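You operate a simulated robot arm through the tools that you are given. There is no shell and no other tool. Be economical: measure what you need, move in short steps, check, and stop when the job is done.

You are at the controls of a simulated robot arm. One attempt, no reset.

TASK
Vacuum up both spilt sugar lumps from the chest top.
Fine: stand the cup on the green coaster first; the hand vacuum ends switched off where it lay.

Only the result counts: the job must be done as asked and must still hold three seconds after the hand-in. Knocking over, shifting, dropping, spilling or breaking anything else fails it.

THE ROBOT
A 6-joint arm with a two-finger parallel gripper, fixed in place. Base frame: the origin is at the foot of the arm, x ahead of it, y to its left, z up; the work surface is at about z = 0.596. Units: m, rad, N and s.
With the tool pointing down near the work surface it reaches from about 0.26 to 0.68 m from the base axis. Its first joint turns from -2.897 to 2.897 rad. Payload 4.1 kg.
The TCP is the grasp point between the finger pads, 0.023 m short of the fingertips. In the tool frame z runs along the fingers and y along their closing line. Largest opening 0.094 m; finger width 0.038, thickness 0.01; the body of the gripper, 0.054 by 0.096 m, starts 0.039 m behind the TCP.
Orientation is told as [roll, pitch, yaw] about the base's x, y, z axes, in that order, counted from this pose: with the fingers straight down and closing along the base's y, the tool's x points along the base's -x, its y along +y and its z along -z.

THE INTERFACE
- The arm moves only by the tool nudge_tool. Its arguments are lists of equal length, an entry for each row: "hand": the finger opening in m, from 0 to 0.094; "travel": the shift along the base's x, y, z in units of 20 mm (1.0 is 20 mm), a list of three; "rot": the turn, a rotation vector about the base's x, y, z in units of 6 degrees (1.0 is 6 degrees), a list of three. In form: {"hand": [hand, ...], "travel": [[tx, ty, tz], ...], "rot": [[ax, ay, az], ...]}. A call has 1 to 10 rows; each row shifts and turns the commanded pose from where the row before left it. A call with a number of a shift or a turn outside -1 to 1 is refused whole. Rows are played at 5 a second. More than 0.05 m and 0.15 rad between two rows, or a gripper value outside its range, and nothing of the call is played. A pose out of reach is approached as far as the arm can. The call stops where the force on the tool passes 40 N (or 10 N more than at its start, if that is more) or the arm is blocked; 0.2 s more then pass. Each finger travels about 0.045 m/s and halts on what it meets, pressing with about 25 N; the grip force reading is that of the motor and also rises with nothing between the fingers. The clock runs only during rows and for 0.2 s after the last one: add rows that do not move to give the fingers time. The reply holds the time, the measured pose of the TCP, the force on the tool along the base axes, the opening and the grip force, in the units named above and with some noise.
- Cameras (640 x 400 px; columns grow to the right, rows downward): "scene" is fixed at [0.0476, -0.6497, 1.3854]; the picture's right is [0.79, -0.61, 0.00], its down [-0.38, -0.49, -0.79] and it looks along [0.48, 0.62, -0.62] (base axes); focal length 343 px, centre (320, 200). "wrist" rides on the gripper at [-0.039, 0, -0.044] in the tool frame; the picture's right is [0.00, -1.00, 0.00], its down [0.97, 0.00, -0.24] and it looks along [0.24, 0.00, 0.97] (tool axes); focal length 218 px, centre (320, 200). There is no depth. A picture from a camera that has moved, and an enlarged one, comes with that camera's place and axes in the base frame and with its lens.
- get_image(camera): a new picture of that camera. It takes no simulated time.
- lift_body(by): slides the trunk up (or, below 0, down) by that many m; the arm rides with it, the base frame stays. It gives what a move gives, with no picture.
- inspect(camera, box): a new picture of the part [left, top, right, bottom] of that camera's present view, enlarged. It takes no simulated time.
- sign_off(): hands the job in; it is judged then, once.

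Work in short steps. Places have to be worked out from the pictures, the camera data and where the tool is seen: move nearer, look again, correct. Check each grasp and each placing, and mend what went wrong. You have 120 turns and 68 pictures in all, those below and enlarged ones among them. Open the gripper and draw the arm clear of the work before you hand the job in, unless the task says otherwise; then end with one line.

The tools are called as a command line: name --argument value ..., lists and objects as JSON in quotes. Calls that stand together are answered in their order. nudge_tool: Moves the arm, as the interface text tells. Its arguments: {"type":"object","properties":{"hand":{"type":"array","items":{"type":"number"}},"travel":{"type":"array","items":{"type":"array","items":{"type":"number"}}},"rot":{"type":"array","items":{"type":"array","items":{"type":"number"}}}},"required":["hand","travel","rot"]} The other tools are called the same way: lift_body (by) slides the trunk up or down; get_image (camera) takes a picture; inspect (camera, box) takes an enlarged picture of a part of a camera's view; sign_off () hands the job in.

At the start:

```text
clock: 0.0
tcp_pos: [0.478, 0.1325, 1.0592]
tool_rot: [0.001, 0.001, 0.0]
wrist_force: [0.6, 0.8, 0.4]
finger_gap: 0.0938
grip_force: 0.0
trunk travel left (down, up): [-0.425, 0.165]
```

scene: 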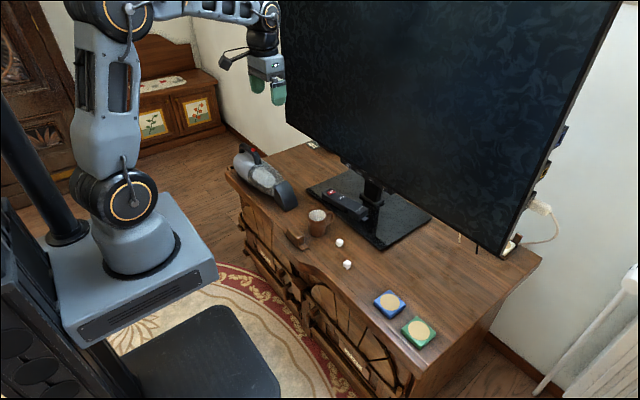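
wrist: 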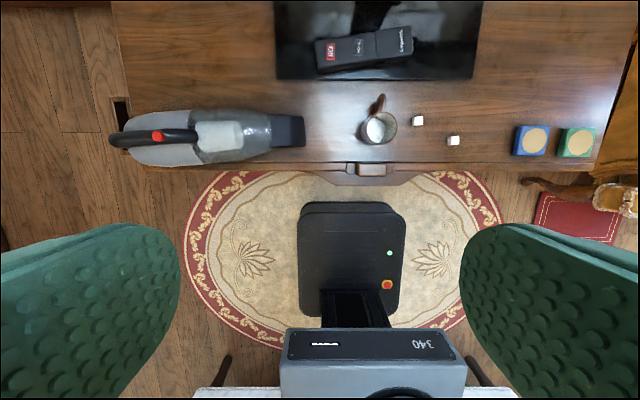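

I'll start with enlarged views of the objects: cup, sugar, coasters and vacuum.

inspect --camera "scene" --box '[220, 130, 380, 230]'

inspect --camera "scene" --box '[270, 190, 450, 360]'

inspect --camera "wrist" --box '[100, 80, 310, 190]'

inspect --camera "wrist" --box '[340, 80, 610, 190]'

```text
4.00 times, centred on (300, 180) of scene
camera zoom: at [0.0476, -0.6497, 1.3854], right [0.79, -0.61, 0.0], down [-0.38, -0.49, -0.79], along [0.48, 0.62, -0.62], focal length 1371 px, centre (400, 280)
```

zoom: 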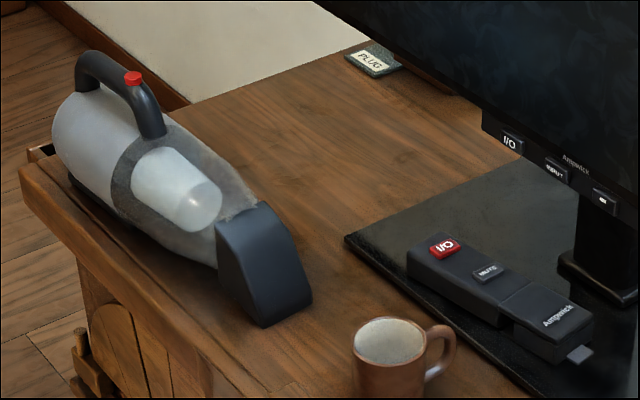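

```text
2.35 times, centred on (360, 275) of scene
camera zoom: at [0.0476, -0.6497, 1.3854], right [0.79, -0.61, 0.0], down [-0.38, -0.49, -0.79], along [0.48, 0.62, -0.62], focal length 806 px, centre (226, 24)
```

zoom: 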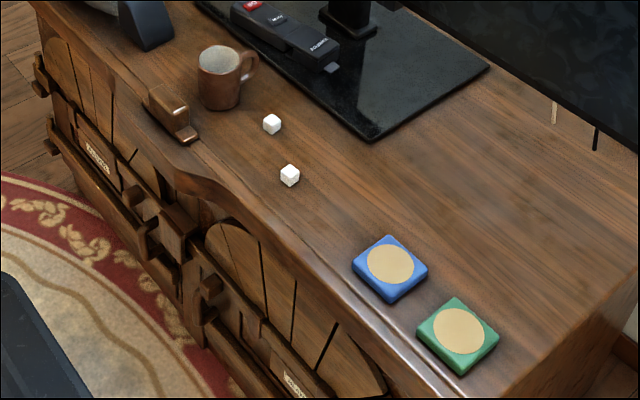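

```text
3.05 times, centred on (205, 135) of wrist
camera zoom: at [0.5181, 0.1314, 1.1021], right [0.0, -1.0, 0.0], down [-0.97, 0.0, 0.24], along [-0.24, 0.0, -0.97], focal length 665 px, centre (670, 398)
```

zoom: 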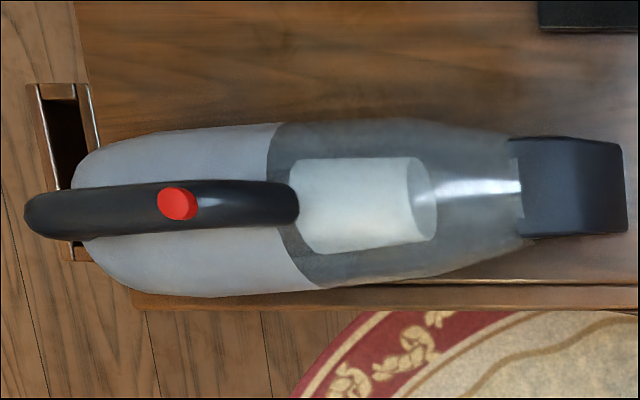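

```text
2.37 times, centred on (475, 135) of wrist
camera zoom: at [0.5181, 0.1314, 1.1021], right [0.0, -1.0, 0.0], down [-0.97, 0.0, 0.24], along [-0.24, 0.0, -0.97], focal length 517 px, centre (-47, 354)
```

zoom: 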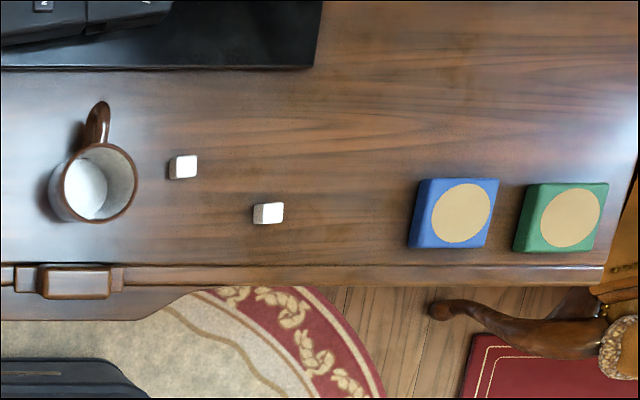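

The cup is at about (0.553, 0.014) with its rim at z≈0.66, and its handle points to +x. The green coaster is near (0.525, -0.437). The vacuum's red button is near (0.533, 0.382, 0.745). I'll move above the cup and look again.

nudge_tool --hand '[0.094, 0.094, 0.094, 0.094, 0.094, 0.094, 0.094, 0.094, 0.094, 0.094]' --travel '[[0.4, -0.6, -1], [0.4, -0.6, -1], [0.4, -0.6, -1], [0.4, -0.6, -1], [0.4, -0.6, -1], [0.4, -0.6, -1], [0.4, -0.6, -1], [0.4, -0.6, -1], [0.3, -0.6, -1], [0.2, -0.5, -1]]' --rot '[[0, 0, 0], [0, 0, 0], [0, 0, 0], [0, 0, 0], [0, 0, 0], [0, 0, 0], [0, 0, 0], [0, 0, 0], [0, 0, 0], [0, 0, 0]]'

get_image --camera "wrist"

get_image --camera "scene"

```text
clock: 2.2
tcp_pos: [0.5535, 0.0133, 0.8544]
tool_rot: [0.001, -0.001, 0.0]
wrist_force: [-0.1, 0.2, 0.5]
finger_gap: 0.0942
grip_force: 0.0
trunk travel left (down, up): [-0.425, 0.165]
```

```text
61 pictures are left
camera wrist: at [0.5923, 0.0136, 0.8993], right [0.0, -1.0, 0.0], down [-0.97, 0.0, 0.24], along [-0.24, 0.0, -0.97], focal length 218 px, centre (320, 200)
```

wrist: 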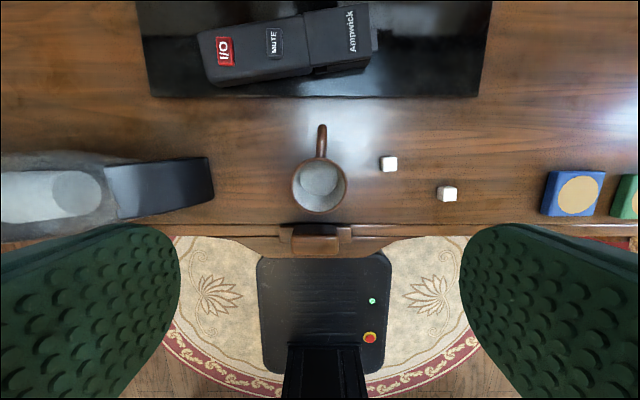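

```text
60 pictures are left
```

scene: 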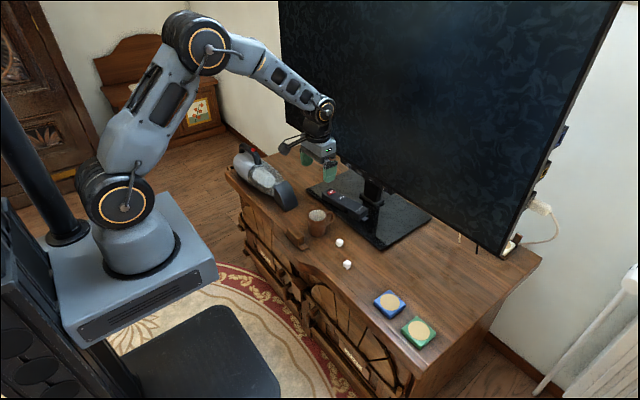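

The cup centre reads (0.550, 0.0145), which is almost under the tool. I'll descend straight down, stopping above the rim first.

nudge_tool --hand '[0.094, 0.094, 0.094, 0.094, 0.094, 0.094, 0.094]' --travel '[[-0.15, 0.05, -1], [0, 0, -1], [0, 0, -1], [0, 0, -1], [0, 0, -1], [0, 0, -1], [0, 0, -1]]' --rot '[[0, 0, 0], [0, 0, 0], [0, 0, 0], [0, 0, 0], [0, 0, 0], [0, 0, 0], [0, 0, 0]]'

get_image --camera "wrist"

inspect --camera "scene" --box '[260, 130, 400, 250]'

```text
clock: 3.8
tcp_pos: [0.5493, 0.0139, 0.7158]
tool_rot: [-0.001, 0.0, 0.001]
wrist_force: [-0.4, 0.6, 0.0]
finger_gap: 0.0942
grip_force: 0.0
trunk travel left (down, up): [-0.425, 0.165]
```

```text
59 pictures are left
camera wrist: at [0.5891, 0.0141, 0.7606], right [0.0, -1.0, 0.0], down [-0.97, 0.0, 0.24], along [-0.24, 0.0, -0.97], focal length 218 px, centre (320, 200)
```

wrist: 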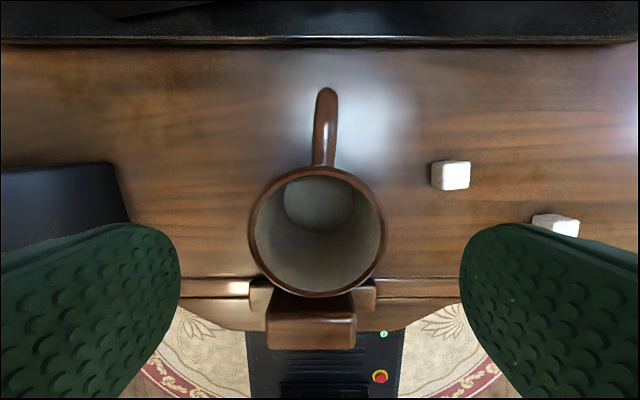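

```text
3.33 times, centred on (330, 190) of scene
camera zoom: at [0.0476, -0.6497, 1.3854], right [0.79, -0.61, 0.0], down [-0.38, -0.49, -0.79], along [0.48, 0.62, -0.62], focal length 1142 px, centre (287, 233)
```

zoom: 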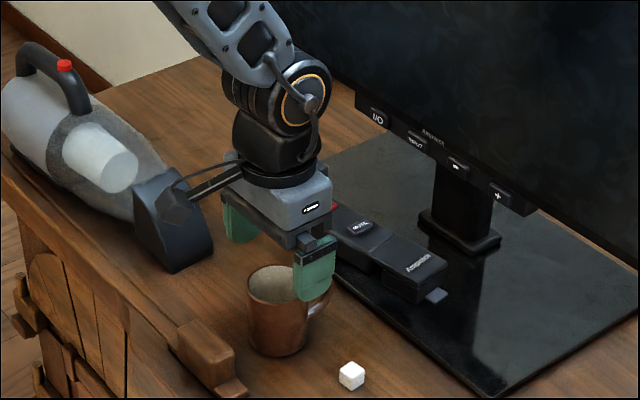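

The cup is centred with an outside diameter of about 67 mm, so there is roughly 13 mm of clearance on each side. I'll descend to z≈0.638 and close.

nudge_tool --hand '[0.094, 0.094, 0.094, 0.094, 0.06, 0.05, 0.05, 0.05, 0.05]' --travel '[[0, 0.05, -1], [0, 0, -1], [0, 0, -1], [0, 0, -0.9], [0, 0, 0], [0, 0, 0], [0, 0, 0], [0, 0, 0], [0, 0, 0]]' --rot '[[0, 0, 0], [0, 0, 0], [0, 0, 0], [0, 0, 0], [0, 0, 0], [0, 0, 0], [0, 0, 0], [0, 0, 0], [0, 0, 0]]'

get_image --camera "wrist"

```text
clock: 5.8
tcp_pos: [0.5489, 0.0158, 0.6387]
tool_rot: [0.0, 0.0, 0.0]
wrist_force: [0.1, 0.6, -0.3]
finger_gap: 0.0605
grip_force: 25.7
trunk travel left (down, up): [-0.425, 0.165]
```

```text
57 pictures are left
camera wrist: at [0.5887, 0.0166, 0.6826], right [0.0, -1.0, 0.0], down [-0.97, 0.0, 0.24], along [-0.24, 0.0, -0.97], focal length 218 px, centre (320, 200)
```

wrist: 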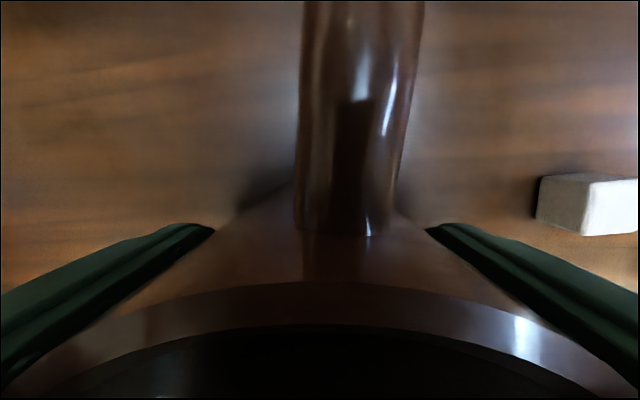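

The cup is gripped with a gap of 0.0605. I'll lift it about 80 mm and start travelling toward the green coaster.

nudge_tool --hand '[0.05, 0.05, 0.05, 0.05, 0.05, 0.05, 0.05, 0.05, 0.05, 0.05]' --travel '[[0, 0, 0.5], [0, 0, 0.9], [0, 0, 0.9], [0, 0, 0.9], [0, 0, 0.8], [-0.05, -0.9, 0], [-0.05, -0.9, 0], [-0.05, -0.9, 0], [-0.05, -0.9, 0], [-0.05, -0.9, 0]]' --rot '[[0, 0, 0], [0, 0, 0], [0, 0, 0], [0, 0, 0], [0, 0, 0], [0, 0, 0], [0, 0, 0], [0, 0, 0], [0, 0, 0], [0, 0, 0]]'

nudge_tool --hand '[0.05, 0.05, 0.05, 0.05, 0.05, 0.05, 0.05, 0.05, 0.05, 0.05]' --travel '[[-0.05, -0.9, 0], [-0.05, -0.9, 0], [-0.05, -0.9, 0], [-0.05, -0.9, 0], [-0.05, -0.9, 0], [-0.05, -0.9, 0], [-0.05, -0.9, 0], [-0.05, -0.9, 0], [-0.05, -0.9, 0], [-0.05, -0.9, 0]]' --rot '[[0, 0, 0], [0, 0, 0], [0, 0, 0], [0, 0, 0], [0, 0, 0], [0, 0, 0], [0, 0, 0], [0, 0, 0], [0, 0, 0], [0, 0, 0]]'

get_image --camera "wrist"

get_image --camera "scene"

```text
clock: 8.0
tcp_pos: [0.5436, -0.0731, 0.7177]
tool_rot: [-0.001, 0.001, -0.001]
wrist_force: [-0.3, -1.1, -2.1]
finger_gap: 0.0603
grip_force: 24.8
trunk travel left (down, up): [-0.425, 0.165]
```

```text
clock: 10.2
tcp_pos: [0.5342, -0.2555, 0.7179]
tool_rot: [0.0, -0.002, -0.002]
wrist_force: [0.3, -0.3, -2.6]
finger_gap: 0.0602
grip_force: 24.8
trunk travel left (down, up): [-0.425, 0.165]
```

```text
56 pictures are left
camera wrist: at [0.574, -0.2555, 0.7611], right [0.0, -1.0, 0.0], down [-0.97, 0.0, 0.24], along [-0.24, 0.0, -0.97], focal length 218 px, centre (320, 200)
```

wrist: 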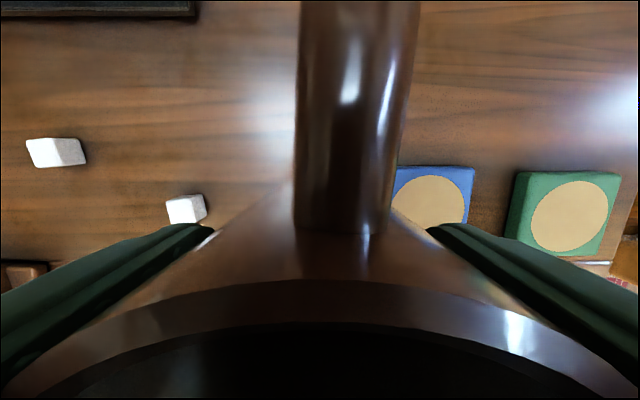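

```text
55 pictures are left
```

scene: 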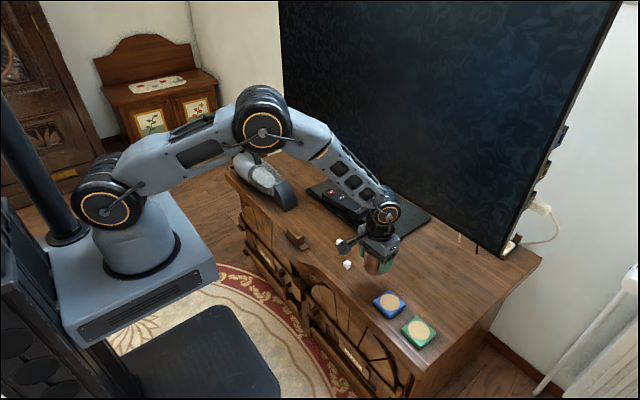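

The green coaster centre comes out at (0.524, -0.438). I'll continue over it at this height and see whether the arm reaches.

nudge_tool --hand '[0.05, 0.05, 0.05, 0.05, 0.05, 0.05, 0.05, 0.05, 0.05, 0.05]' --travel '[[-0.06, -0.91, 0], [-0.05, -0.91, 0], [-0.05, -0.91, 0], [-0.05, -0.91, 0], [-0.05, -0.91, 0], [-0.05, -0.91, 0], [-0.05, -0.91, 0], [-0.05, -0.91, 0], [-0.05, -0.91, 0], [-0.05, -0.91, 0]]' --rot '[[0, 0, 0], [0, 0, 0], [0, 0, 0], [0, 0, 0], [0, 0, 0], [0, 0, 0], [0, 0, 0], [0, 0, 0], [0, 0, 0], [0, 0, 0]]'

get_image --camera "wrist"

get_image --camera "scene"

```text
clock: 12.4
tcp_pos: [0.5236, -0.44, 0.7173]
tool_rot: [-0.001, 0.001, 0.0]
wrist_force: [0.8, 0.8, -1.8]
finger_gap: 0.0602
grip_force: 25.3
trunk travel left (down, up): [-0.425, 0.165]
```

```text
54 pictures are left
camera wrist: at [0.5629, -0.4392, 0.7619], right [0.0, -1.0, 0.0], down [-0.97, 0.0, 0.24], along [-0.24, 0.0, -0.97], focal length 218 px, centre (320, 200)
```

wrist: 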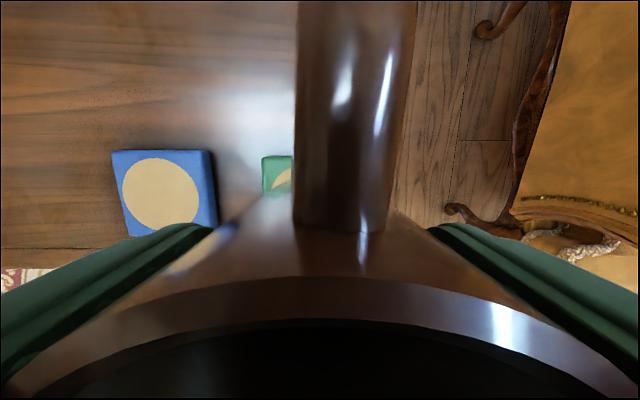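

```text
53 pictures are left
```

scene: 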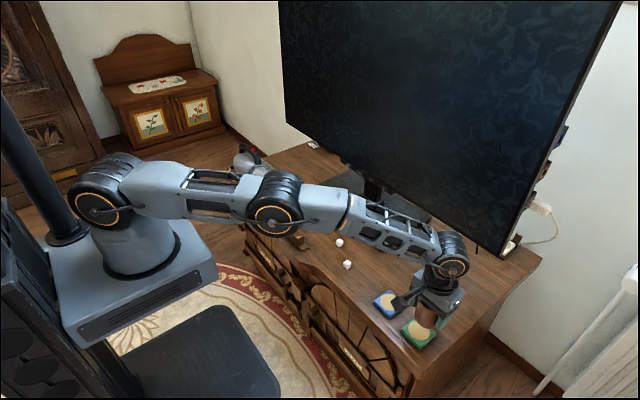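

The cup is over the coaster with the arm nearly stretched, so I'll do most of the lowering with the trunk and then check.

lift_body --by -0.05

inspect --camera "scene" --box '[360, 240, 500, 360]'

```text
clock: 13.3
tcp_pos: [0.5221, -0.4402, 0.6688]
tool_rot: [-0.001, 0.001, -0.001]
wrist_force: [-0.2, -0.5, -2.2]
finger_gap: 0.0603
grip_force: 24.7
trunk travel left (down, up): [-0.375, 0.215]
```

```text
3.33 times, centred on (430, 300) of scene
camera zoom: at [0.0476, -0.6497, 1.3854], right [0.79, -0.61, 0.0], down [-0.38, -0.49, -0.79], along [0.48, 0.62, -0.62], focal length 1142 px, centre (-47, -133)
```

zoom: 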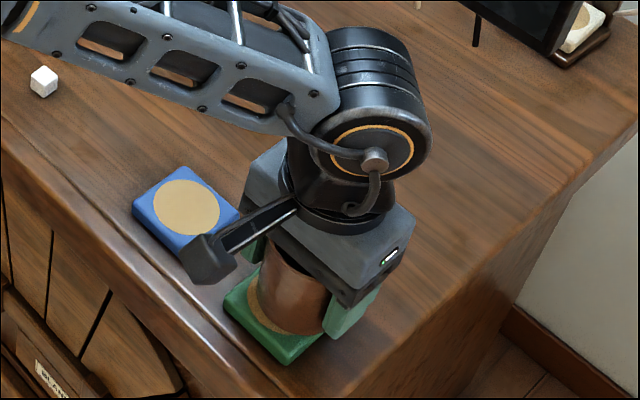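

The cup is about 17 mm above the coaster and well centred. I'll shift y by +3 mm and lower in small steps while watching the force.

nudge_tool --hand '[0.05, 0.05, 0.05, 0.05, 0.05]' --travel '[[0, 0.15, -0.2], [0, 0, -0.2], [0, 0, -0.2], [0, 0, -0.1], [0, 0, 0]]' --rot '[[0, 0, 0], [0, 0, 0], [0, 0, 0], [0, 0, 0], [0, 0, 0]]'

inspect --camera "scene" --box '[390, 280, 460, 350]'

```text
clock: 14.5
tcp_pos: [0.5229, -0.4367, 0.6555]
tool_rot: [-0.002, -0.002, -0.001]
wrist_force: [-0.5, -0.5, 2.3]
finger_gap: 0.0601
grip_force: 25.3
trunk travel left (down, up): [-0.375, 0.215]
```

```text
5.71 times, centred on (425, 315) of scene
camera zoom: at [0.0476, -0.6497, 1.3854], right [0.79, -0.61, 0.0], down [-0.38, -0.49, -0.79], along [0.48, 0.62, -0.62], focal length 1958 px, centre (-280, -457)
```

zoom: 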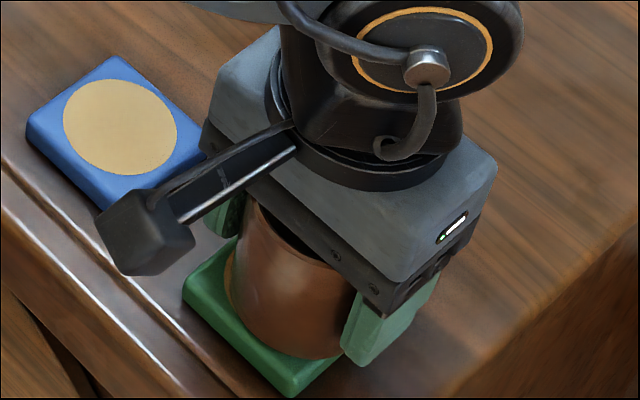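

The force has changed from -2 to +2.3 N, so the cup is resting on the coaster. I'll release slowly and rise.

nudge_tool --hand '[0.066, 0.075, 0.085, 0.09, 0.09, 0.09]' --travel '[[0, 0, 0], [0, 0, 0], [0, 0, 0], [0, 0, 0], [0, 0, 0], [0, 0, 0]]' --rot '[[0, 0, 0], [0, 0, 0], [0, 0, 0], [0, 0, 0], [0, 0, 0], [0, 0, 0]]'

lift_body --by 0.13

get_image --camera "wrist"

inspect --camera "scene" --box '[360, 240, 500, 360]'

```text
clock: 15.9
tcp_pos: [0.5231, -0.4363, 0.6545]
tool_rot: [-0.001, -0.001, 0.0]
wrist_force: [0.8, 0.2, 0.6]
finger_gap: 0.0898
grip_force: 0.1
trunk travel left (down, up): [-0.375, 0.215]
```

```text
clock: 17.5
tcp_pos: [0.5225, -0.4357, 0.7835]
tool_rot: [0.001, 0.0, -0.001]
wrist_force: [0.3, -0.5, -0.6]
finger_gap: 0.09
grip_force: 0.1
trunk travel left (down, up): [-0.505, 0.085]
```

```text
50 pictures are left
camera wrist: at [0.563, -0.436, 0.8277], right [0.0, -1.0, 0.0], down [-0.97, 0.0, 0.24], along [-0.24, 0.0, -0.97], focal length 218 px, centre (320, 200)
```

wrist: 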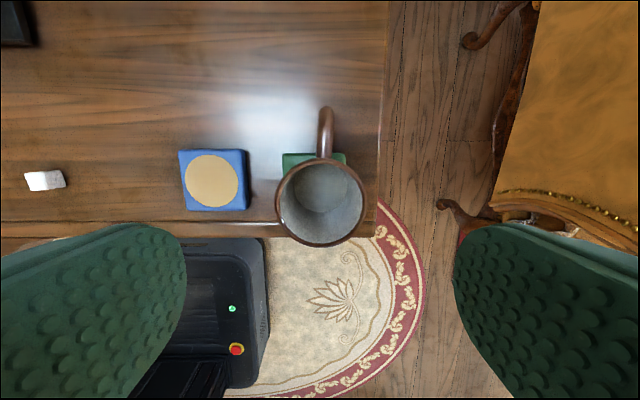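

```text
3.33 times, centred on (430, 300) of scene
camera zoom: at [0.0476, -0.6497, 1.3854], right [0.79, -0.61, 0.0], down [-0.38, -0.49, -0.79], along [0.48, 0.62, -0.62], focal length 1142 px, centre (-47, -133)
```

zoom: 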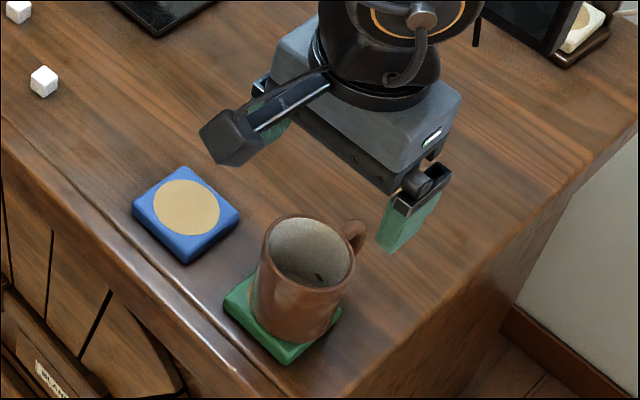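

The cup stands on the green coaster. Next I'll move toward the vacuum at a safe height, turning the yaw by -90° so the fingers close across the handle and the wrist camera looks toward the nozzle.

nudge_tool --hand '[0.09, 0.09, 0.09, 0.09, 0.09, 0.09, 0.09, 0.09, 0.09, 0.09]' --travel '[[-0.3, 1, 0.5], [-0.3, 1, 0.5], [-0.3, 1, 0.5], [0, 1, 0], [0, 1, 0], [0, 1, 0], [0, 1, 0], [0, 1, 0], [0, 1, 0], [0, 1, 0]]' --rot '[[0, 0, 0], [0, 0, 0], [0, 0, 0], [0, 0, 0], [0, 0, 0], [0, 0, 0], [0, 0, 0], [0, 0, 0], [0, 0, 0], [0, 0, 0]]'

nudge_tool --hand '[0.09, 0.09, 0.09, 0.09, 0.09, 0.09, 0.09, 0.09, 0.09, 0.09]' --travel '[[0, 1, 0], [0, 1, 0], [0, 1, 0], [0, 1, 0], [0, 1, 0], [0, 1, 0], [0, 1, 0], [0, 1, 0], [0, 1, 0], [0, 1, 0]]' --rot '[[0, 0, -1], [0, 0, -1], [0, 0, -1], [0, 0, -1], [0, 0, -1], [0, 0, -1], [0, 0, -1], [0, 0, -1], [0, 0, -1], [0, 0, -1]]'

```text
clock: 19.7
tcp_pos: [0.5056, -0.2347, 0.8145]
tool_rot: [-0.002, 0.001, -0.001]
wrist_force: [-0.5, 0.2, -0.5]
finger_gap: 0.0902
grip_force: 0.0
trunk travel left (down, up): [-0.505, 0.085]
```

```text
clock: 21.9
tcp_pos: [0.5052, -0.0348, 0.8145]
tool_rot: [0.001, -0.001, -1.048]
wrist_force: [-0.1, -0.3, 0.9]
finger_gap: 0.0902
grip_force: 0.1
trunk travel left (down, up): [-0.505, 0.085]
```

The turn is working. I'll finish it and approach the vacuum somewhat higher.

nudge_tool --hand '[0.09, 0.09, 0.09, 0.09, 0.09, 0.09, 0.09, 0.09, 0.09, 0.09]' --travel '[[0.1, 1, 0.2], [0.1, 1, 0.2], [0.1, 1, 0.2], [0.1, 1, 0.2], [0.1, 1, 0.2], [0.1, 1, 0.2], [0.1, 1, 0.2], [0.1, 1, 0.2], [0.1, 1, 0.2], [0.1, 1, 0.2]]' --rot '[[0, 0, -1], [0, 0, -1], [0, 0, -1], [0, 0, -1], [0, 0, -1], [0, 0, 0], [0, 0, 0], [0, 0, 0], [0, 0, 0], [0, 0, 0]]'

nudge_tool --hand '[0.09, 0.09, 0.09, 0.09, 0.09, 0.09, 0.09, 0.09]' --travel '[[0.1, 1, 0], [0.1, 1, 0], [0.1, 1, 0], [0.1, 1, 0], [0, 1, 0], [0, 1, 0], [0, 1, 0], [0, 1, 0]]' --rot '[[0, 0, 0], [0, 0, 0], [0, 0, 0], [0, 0, 0], [0, 0, 0], [0, 0, 0], [0, 0, 0], [0, 0, 0]]'

get_image --camera "wrist"

inspect --camera "scene" --box '[200, 70, 360, 220]'

```text
clock: 24.1
tcp_pos: [0.5268, 0.1635, 0.8534]
tool_rot: [0.001, 0.0, -1.571]
wrist_force: [-0.2, 1.0, -0.4]
finger_gap: 0.0898
grip_force: 0.1
trunk travel left (down, up): [-0.505, 0.085]
```

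```text
clock: 25.9
tcp_pos: [0.5343, 0.3238, 0.8537]
tool_rot: [0.0, -0.002, -1.572]
wrist_force: [-0.3, -0.3, 0.8]
finger_gap: 0.0898
grip_force: 0.1
trunk travel left (down, up): [-0.505, 0.085]
```

```text
48 pictures are left
camera wrist: at [0.5337, 0.2856, 0.8972], right [-1.0, 0.0, 0.0], down [0.0, 0.97, 0.24], along [0.0, 0.24, -0.97], focal length 218 px, centre (320, 200)
```

wrist: 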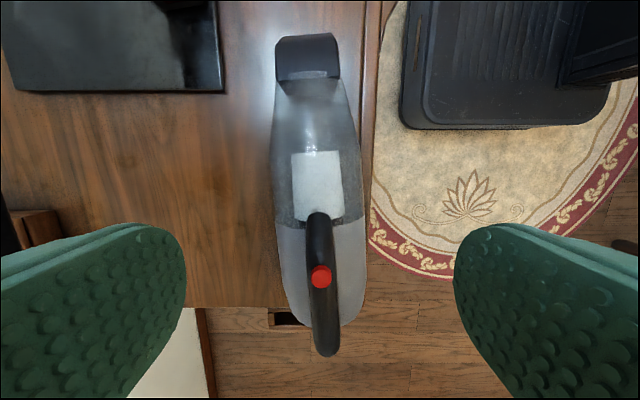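

```text
2.67 times, centred on (280, 145) of scene
camera zoom: at [0.0476, -0.6497, 1.3854], right [0.79, -0.61, 0.0], down [-0.38, -0.49, -0.79], along [0.48, 0.62, -0.62], focal length 914 px, centre (427, 347)
```

zoom: 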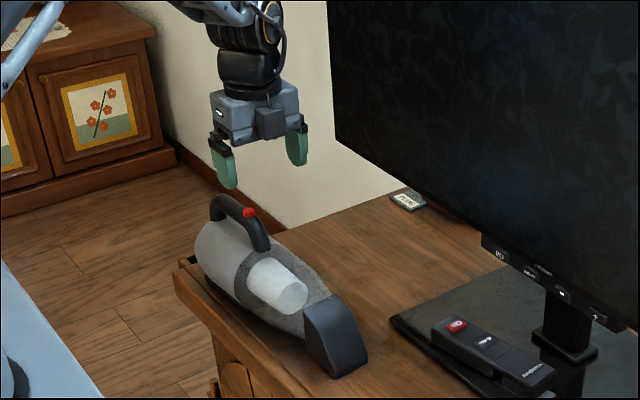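

The button reads (0.533, 0.386). I'll take close-ups of the handle and button before pressing.

inspect --camera "scene" --box '[228, 135, 288, 185]'

inspect --camera "wrist" --box '[250, 190, 390, 370]'

```text
8.00 times, centred on (258, 160) of scene
camera zoom: at [0.0476, -0.6497, 1.3854], right [0.79, -0.61, 0.0], down [-0.38, -0.49, -0.79], along [0.48, 0.62, -0.62], focal length 2742 px, centre (816, 520)
```

zoom: 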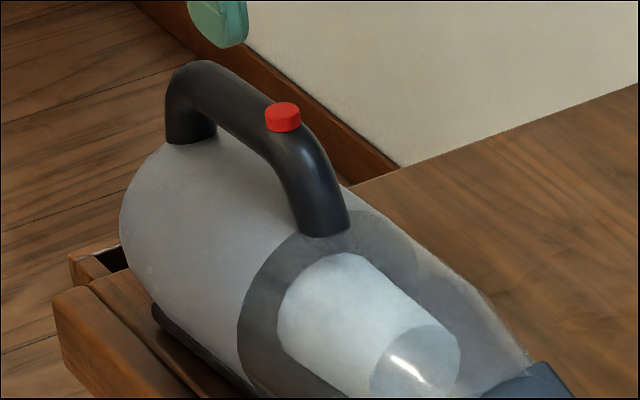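

```text
2.22 times, centred on (320, 280) of wrist
camera zoom: at [0.5337, 0.2856, 0.8972], right [-1.0, 0.0, 0.0], down [0.0, 0.97, 0.24], along [0.0, 0.24, -0.97], focal length 485 px, centre (320, 22)
```

zoom: 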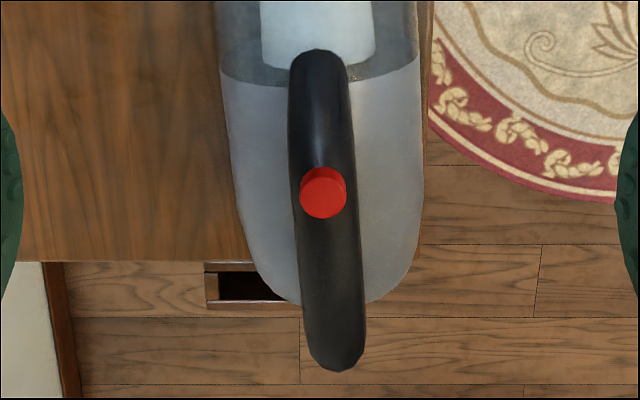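

The handle tube is about 22 mm thick with its top at z≈0.737, and the button cap is at z≈0.745. I'll close the fingers, align the yaw by about +3.5°, and position the tips just above the button.

nudge_tool --hand '[0.0, 0.0, 0.0, 0.0, 0.0, 0.0, 0.0, 0.0]' --travel '[[0, 1, 0], [0, 1, 0], [-0.05, 1, 0], [0, 0.1, -1], [0, 0, -1], [0, 0, -1], [0, 0, -0.4], [0, 0, 0]]' --rot '[[0, 0, 0.6], [0, 0, 0], [0, 0, 0], [0, 0, 0], [0, 0, 0], [0, 0, 0], [0, 0, 0], [0, 0, 0]]'

get_image --camera "wrist"

inspect --camera "scene" --box '[228, 115, 308, 185]'

```text
clock: 27.7
tcp_pos: [0.5323, 0.3869, 0.7865]
tool_rot: [0.0, 0.001, -1.507]
wrist_force: [-0.3, -0.2, 0.2]
finger_gap: 0.0001
grip_force: 24.9
trunk travel left (down, up): [-0.505, 0.085]
```

```text
44 pictures are left
camera wrist: at [0.5356, 0.3481, 0.8293], right [-1.0, -0.06, 0.0], down [-0.06, 0.97, 0.24], along [-0.01, 0.24, -0.97], focal length 218 px, centre (320, 200)
```

wrist: 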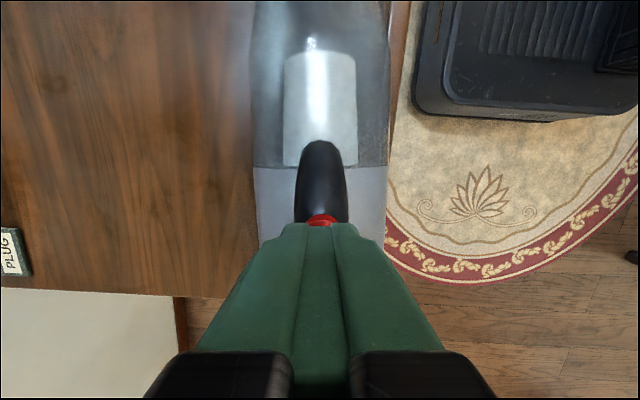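

```text
5.71 times, centred on (268, 150) of scene
camera zoom: at [0.0476, -0.6497, 1.3854], right [0.79, -0.61, 0.0], down [-0.38, -0.49, -0.79], along [0.48, 0.62, -0.62], focal length 1958 px, centre (617, 486)
```

zoom: 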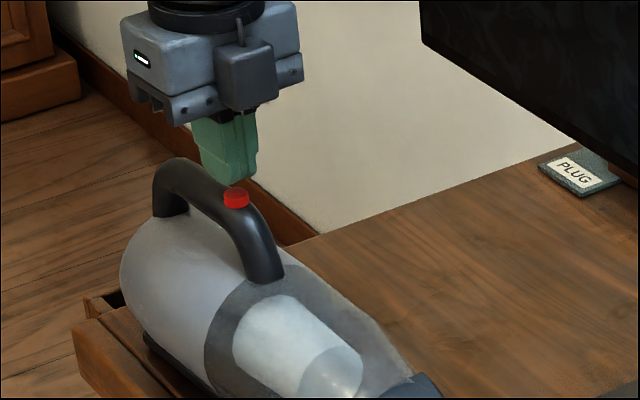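

The tips are about 15 mm above the button, whose centre is near y≈0.382. I'll shift y by -4 mm and press gently in small steps.

nudge_tool --hand '[0.0, 0.0, 0.0, 0.0, 0.0]' --travel '[[0, -0.2, -0.25], [0, 0, -0.25], [0, 0, -0.2], [0, 0, -0.1], [0, 0, -0.1]]' --rot '[[0, 0, 0], [0, 0, 0], [0, 0, 0], [0, 0, 0], [0, 0, 0]]'

inspect --camera "scene" --box '[228, 125, 288, 185]'

```text
clock: 28.9
tcp_pos: [0.5319, 0.3843, 0.7734]
tool_rot: [0.008, 0.005, -1.508]
wrist_force: [-2.1, 3.7, 27.1]
finger_gap: 0.0
grip_force: 24.5
trunk travel left (down, up): [-0.505, 0.085]
```

```text
6.67 times, centred on (258, 155) of scene
camera zoom: at [0.0476, -0.6497, 1.3854], right [0.79, -0.61, 0.0], down [-0.38, -0.49, -0.79], along [0.48, 0.62, -0.62], focal length 2285 px, centre (733, 500)
```

zoom: 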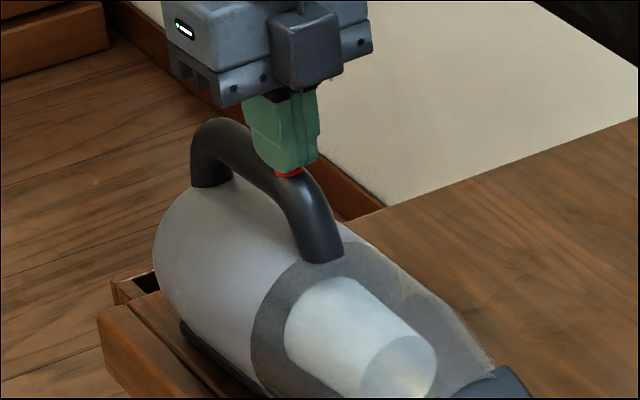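

The press read 27 N and the button looks pushed in. I'll rise and look for a change of state.

nudge_tool --hand '[0.0, 0.0, 0.0, 0.0, 0.0]' --travel '[[0, 0, 0.5], [0, 0, 1], [0, 0.5, 1], [0, 0.5, 0.5], [0, 0, 0]]' --rot '[[0, 0, 0], [0, 0, 0], [0, 0, 0], [0, 0, 0], [0, 0, 0]]'

inspect --camera "scene" --box '[228, 135, 308, 215]'

get_image --camera "wrist"

```text
clock: 30.1
tcp_pos: [0.5328, 0.4022, 0.8283]
tool_rot: [0.0, 0.001, -1.508]
wrist_force: [-1.2, -0.1, -0.2]
finger_gap: 0.0
grip_force: 25.1
trunk travel left (down, up): [-0.505, 0.085]
```

```text
5.00 times, centred on (268, 175) of scene
camera zoom: at [0.0476, -0.6497, 1.3854], right [0.79, -0.61, 0.0], down [-0.38, -0.49, -0.79], along [0.48, 0.62, -0.62], focal length 1713 px, centre (580, 325)
```

zoom: 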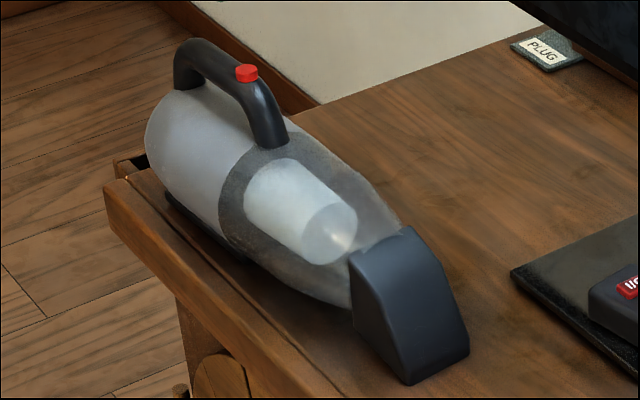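

```text
40 pictures are left
camera wrist: at [0.5356, 0.3635, 0.8716], right [-1.0, -0.06, 0.0], down [-0.06, 0.97, 0.24], along [-0.02, 0.24, -0.97], focal length 218 px, centre (320, 200)
```

wrist: 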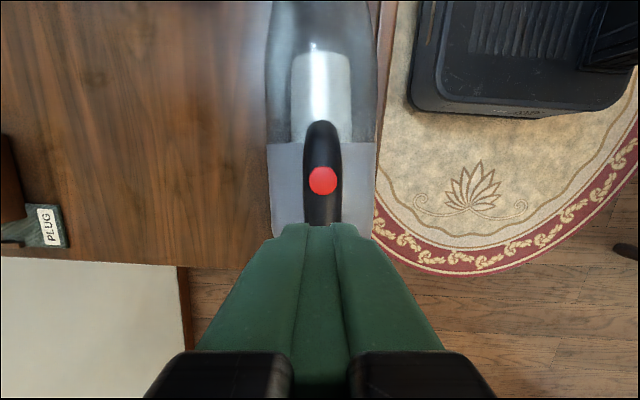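

I'll compare a close-up of the button with the earlier one, at the same crop.

inspect --camera "scene" --box '[228, 135, 288, 185]'

```text
8.00 times, centred on (258, 160) of scene
camera zoom: at [0.0476, -0.6497, 1.3854], right [0.79, -0.61, 0.0], down [-0.38, -0.49, -0.79], along [0.48, 0.62, -0.62], focal length 2742 px, centre (816, 520)
```

zoom: 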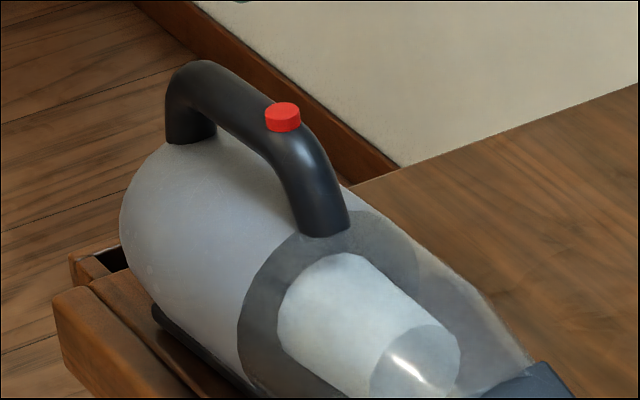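

The vacuum hasn't moved and the button now looks brighter, as if lit, so it is probably on. I'll open to 60 mm and descend over the handle at y≈0.405.

nudge_tool --hand '[0.06, 0.06, 0.06, 0.06, 0.06, 0.06, 0.06]' --travel '[[0, 0.15, 0], [0, 0, 0], [0, 0, 0], [0, 0, -0.7], [0, 0, -0.7], [0, 0, -0.6], [0, 0, 0]]' --rot '[[0, 0, 0], [0, 0, 0], [0, 0, 0], [0, 0, 0], [0, 0, 0], [0, 0, 0], [0, 0, 0]]'

get_image --camera "wrist"

inspect --camera "scene" --box '[218, 115, 298, 185]'

```text
clock: 31.7
tcp_pos: [0.5328, 0.4043, 0.789]
tool_rot: [0.001, 0.0, -1.508]
wrist_force: [-0.2, 1.1, 0.6]
finger_gap: 0.0603
grip_force: 0.1
trunk travel left (down, up): [-0.505, 0.085]
```

```text
38 pictures are left
camera wrist: at [0.5357, 0.3664, 0.8319], right [-1.0, -0.06, 0.0], down [-0.06, 0.97, 0.24], along [-0.01, 0.24, -0.97], focal length 218 px, centre (320, 200)
```

wrist: 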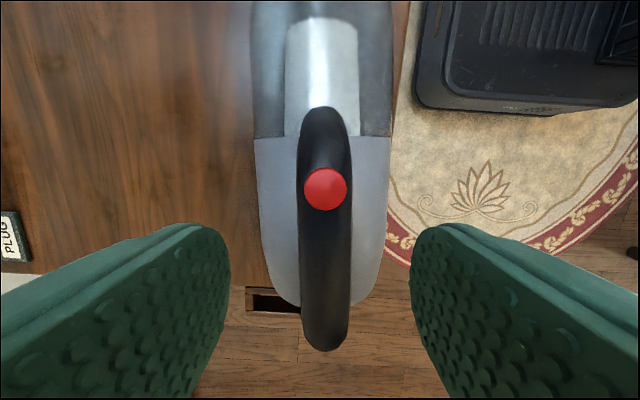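

```text
5.71 times, centred on (258, 150) of scene
camera zoom: at [0.0476, -0.6497, 1.3854], right [0.79, -0.61, 0.0], down [-0.38, -0.49, -0.79], along [0.48, 0.62, -0.62], focal length 1958 px, centre (674, 486)
```

zoom: 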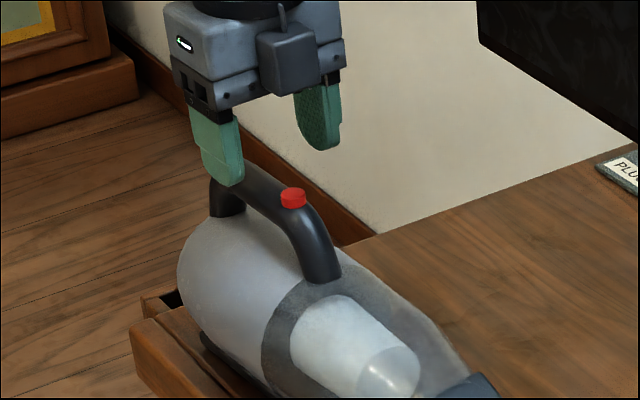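

The handle is centred, at x≈0.531. I'll descend to z≈0.729 and close on it.

nudge_tool --hand '[0.06, 0.06, 0.06, 0.06, 0.06, 0.02, 0.01, 0.01, 0.01]' --travel '[[-0.07, 0.05, -0.8], [0, 0, -0.8], [0, 0, -0.8], [0, 0, -0.6], [0, 0, 0], [0, 0, 0], [0, 0, 0], [0, 0, 0], [0, 0, 0]]' --rot '[[0, 0, 0], [0, 0, 0], [0, 0, 0], [0, 0, 0], [0, 0, 0], [0, 0, 0], [0, 0, 0], [0, 0, 0], [0, 0, 0]]'

inspect --camera "scene" --box '[218, 125, 308, 215]'

get_image --camera "wrist"

```text
clock: 33.7
tcp_pos: [0.5316, 0.4068, 0.7276]
tool_rot: [0.0, -0.001, -1.509]
wrist_force: [0.5, -0.6, -0.3]
finger_gap: 0.025
grip_force: 25.1
trunk travel left (down, up): [-0.505, 0.085]
```

```text
4.44 times, centred on (263, 170) of scene
camera zoom: at [0.0476, -0.6497, 1.3854], right [0.79, -0.61, 0.0], down [-0.38, -0.49, -0.79], along [0.48, 0.62, -0.62], focal length 1523 px, centre (573, 333)
```

zoom: 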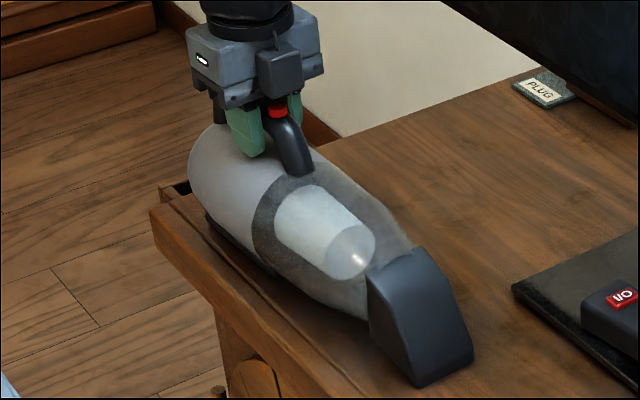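

```text
35 pictures are left
camera wrist: at [0.534, 0.3669, 0.7717], right [-1.0, -0.06, 0.0], down [-0.06, 0.97, 0.24], along [-0.02, 0.24, -0.97], focal length 218 px, centre (320, 200)
```

wrist: 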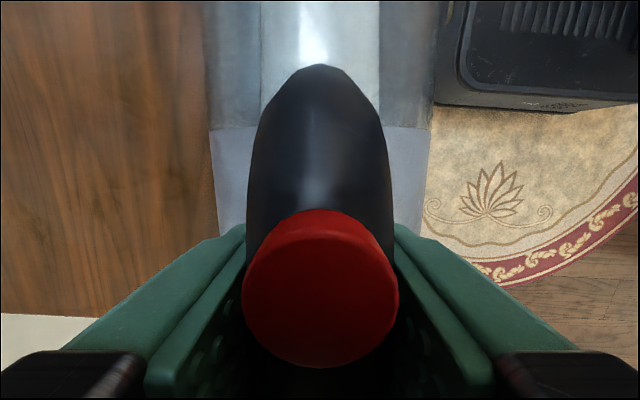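

The handle is gripped with a 25 mm gap at pose (0.5316, 0.4068, 0.7276), yaw -1.509. That is the pose to return to. I'll lift it a little and check the load and tilt.

nudge_tool --hand '[0.01, 0.01, 0.01, 0.01, 0.01, 0.01]' --travel '[[0, 0, 0.3], [0, 0, 0.5], [0, 0, 0.6], [0, 0, 0.8], [0, 0, 0.8], [0, 0, 0]]' --rot '[[0, 0, 0], [0, 0, 0], [0, 0, 0], [0, 0, 0], [0, 0, 0], [0, 0, 0]]'

inspect --camera "scene" --box '[208, 95, 328, 215]'

get_image --camera "wrist"

```text
clock: 35.1
tcp_pos: [0.5321, 0.4055, 0.7881]
tool_rot: [0.0, 0.0, -1.508]
wrist_force: [-0.1, 0.3, -10.7]
finger_gap: 0.0249
grip_force: 25.1
trunk travel left (down, up): [-0.505, 0.085]
```

```text
3.33 times, centred on (268, 155) of scene
camera zoom: at [0.0476, -0.6497, 1.3854], right [0.79, -0.61, 0.0], down [-0.38, -0.49, -0.79], along [0.48, 0.62, -0.62], focal length 1142 px, centre (493, 350)
```

zoom: 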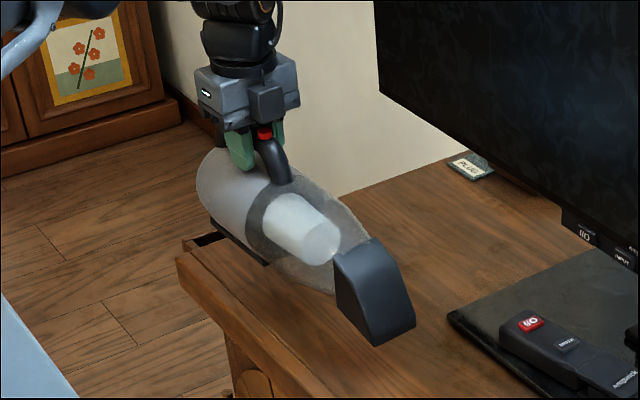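

```text
33 pictures are left
camera wrist: at [0.5342, 0.3669, 0.8315], right [-1.0, -0.06, 0.0], down [-0.06, 0.97, 0.24], along [-0.02, 0.24, -0.97], focal length 218 px, centre (320, 200)
```

wrist: 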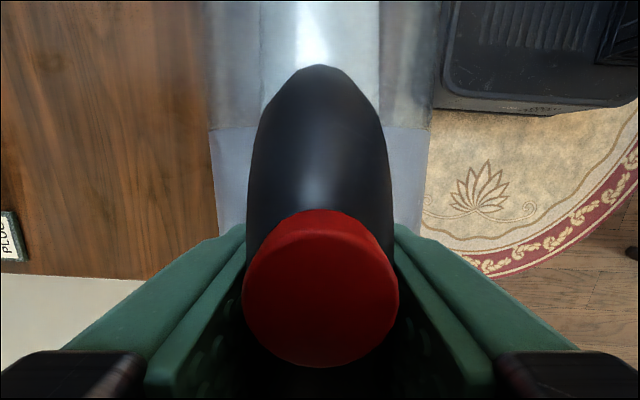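

The hold is rigid at about 1.1 kg with no tilt. I'll carry the nozzle over toward lump 1 at (0.569, -0.079), keeping 60 mm of clearance.

nudge_tool --hand '[0.01, 0.01, 0.01, 0.01, 0.01, 0.01, 0.01, 0.01, 0.01, 0.01]' --travel '[[0.1, -0.6, 0], [0.1, -1, 0], [0.1, -1, 0], [0.1, -1, 0], [0.1, -1, 0], [0.1, -1, 0], [0.1, -1, 0], [0.1, -1, 0], [0.1, -1, 0], [0.1, -1, 0]]' --rot '[[0, 0, 0], [0, 0, 0], [0, 0, 0], [0, 0, 0], [0, 0, 0], [0, 0, 0], [0, 0, 0], [0, 0, 0], [0, 0, 0], [0, 0, 0]]'

nudge_tool --hand '[0.01, 0.01, 0.01, 0.01, 0.01]' --travel '[[0.1, -1, 0], [0, -1, 0], [0, -0.6, -0.4], [0, -0.2, -0.6], [0, 0, 0]]' --rot '[[0, 0, 0], [0, 0, 0], [0, 0, 0], [0, 0, 0], [0, 0, 0]]'

inspect --camera "scene" --box '[260, 150, 400, 290]'

```text
clock: 37.3
tcp_pos: [0.5532, 0.2131, 0.7884]
tool_rot: [-0.001, 0.0, -1.506]
wrist_force: [-0.1, 1.3, -10.6]
finger_gap: 0.025
grip_force: 25.0
trunk travel left (down, up): [-0.505, 0.085]
```

```text
clock: 38.5
tcp_pos: [0.5523, 0.1589, 0.7673]
tool_rot: [-0.001, 0.0, -1.508]
wrist_force: [1.2, -0.8, -11.2]
finger_gap: 0.0248
grip_force: 24.8
trunk travel left (down, up): [-0.505, 0.085]
```

```text
2.86 times, centred on (330, 220) of scene
camera zoom: at [0.0476, -0.6497, 1.3854], right [0.79, -0.61, 0.0], down [-0.38, -0.49, -0.79], along [0.48, 0.62, -0.62], focal length 979 px, centre (291, 143)
```

zoom: 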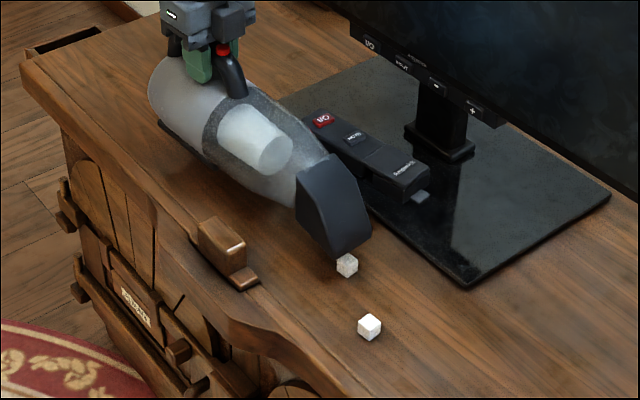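

The nozzle's front lip is over lump 1 with its bottom at z≈0.636. I'll lower it toward the lump in small steps.

nudge_tool --hand '[0.01, 0.01, 0.01, 0.01, 0.01, 0.01]' --travel '[[0.1, 0, -0.3], [0, 0, -0.3], [0, 0, -0.2], [0, 0, -0.1], [0, 0, 0], [0, 0, 0]]' --rot '[[0, 0, 0], [0, 0, 0], [0, 0, 0], [0, 0, 0], [0, 0, 0], [0, 0, 0]]'

inspect --camera "scene" --box '[300, 190, 380, 290]'

```text
clock: 39.9
tcp_pos: [0.5568, 0.1581, 0.7493]
tool_rot: [-0.001, 0.0, -1.507]
wrist_force: [0.1, 1.0, -10.8]
finger_gap: 0.0248
grip_force: 24.8
trunk travel left (down, up): [-0.505, 0.085]
```

```text
4.00 times, centred on (340, 240) of scene
camera zoom: at [0.0476, -0.6497, 1.3854], right [0.79, -0.61, 0.0], down [-0.38, -0.49, -0.79], along [0.48, 0.62, -0.62], focal length 1371 px, centre (240, 40)
```

zoom: 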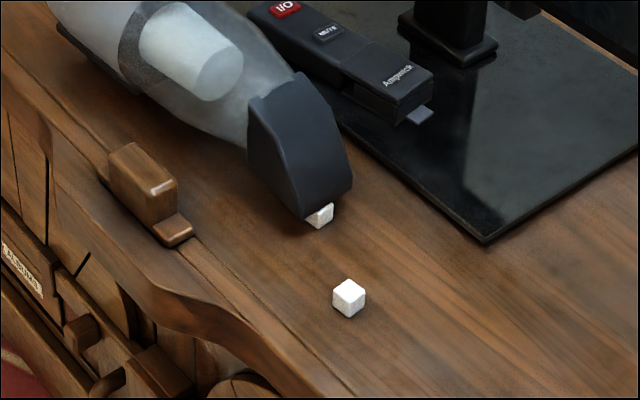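

The lump hasn't been sucked in yet and sits under the front lip. I'll move forward 12 mm at the same height so it is deeper under the mouth.

nudge_tool --hand '[0.01, 0.01, 0.01, 0.01, 0.01]' --travel '[[0, -0.3, 0], [0, -0.3, 0], [0, 0, -0.1], [0, 0, 0], [0, 0, 0]]' --rot '[[0, 0, 0], [0, 0, 0], [0, 0, 0], [0, 0, 0], [0, 0, 0]]'

inspect --camera "scene" --box '[300, 190, 380, 290]'

```text
clock: 41.1
tcp_pos: [0.5561, 0.1469, 0.7474]
tool_rot: [0.0, 0.002, -1.509]
wrist_force: [0.2, 0.6, -11.1]
finger_gap: 0.0249
grip_force: 25.3
trunk travel left (down, up): [-0.505, 0.085]
```

```text
4.00 times, centred on (340, 240) of scene
camera zoom: at [0.0476, -0.6497, 1.3854], right [0.79, -0.61, 0.0], down [-0.38, -0.49, -0.79], along [0.48, 0.62, -0.62], focal length 1371 px, centre (240, 40)
```

zoom: 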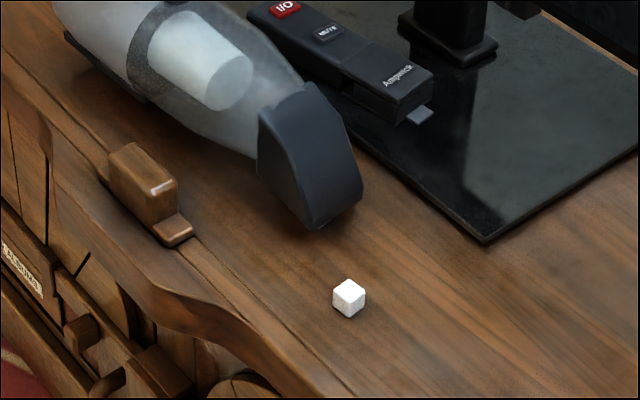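

The lump is now hidden or already taken. I'll dip 5 mm more, hold, then raise and back off to check.

nudge_tool --hand '[0.01, 0.01, 0.01, 0.01, 0.01, 0.01, 0.01, 0.01, 0.01]' --travel '[[0, 0, -0.1], [0, 0, -0.15], [0, 0, 0], [0, 0, 0], [0, 0, 0.5], [0, 0, 0.8], [0, 0.8, 0.5], [0, 0.8, 0], [0, 0, 0]]' --rot '[[0, 0, 0], [0, 0, 0], [0, 0, 0], [0, 0, 0], [0, 0, 0], [0, 0, 0], [0, 0, 0], [0, 0, 0], [0, 0, 0]]'

inspect --camera "scene" --box '[260, 170, 380, 290]'

```text
clock: 43.1
tcp_pos: [0.5559, 0.1782, 0.7794]
tool_rot: [-0.002, 0.0, -1.506]
wrist_force: [-0.7, 0.4, -11.0]
finger_gap: 0.0248
grip_force: 25.0
trunk travel left (down, up): [-0.505, 0.085]
```

```text
3.33 times, centred on (320, 230) of scene
camera zoom: at [0.0476, -0.6497, 1.3854], right [0.79, -0.61, 0.0], down [-0.38, -0.49, -0.79], along [0.48, 0.62, -0.62], focal length 1142 px, centre (320, 100)
```

zoom: 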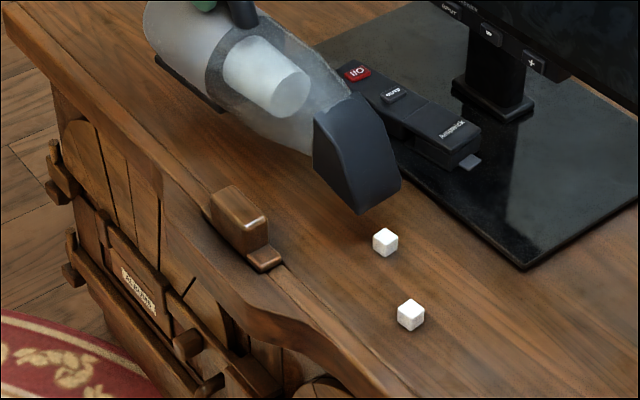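

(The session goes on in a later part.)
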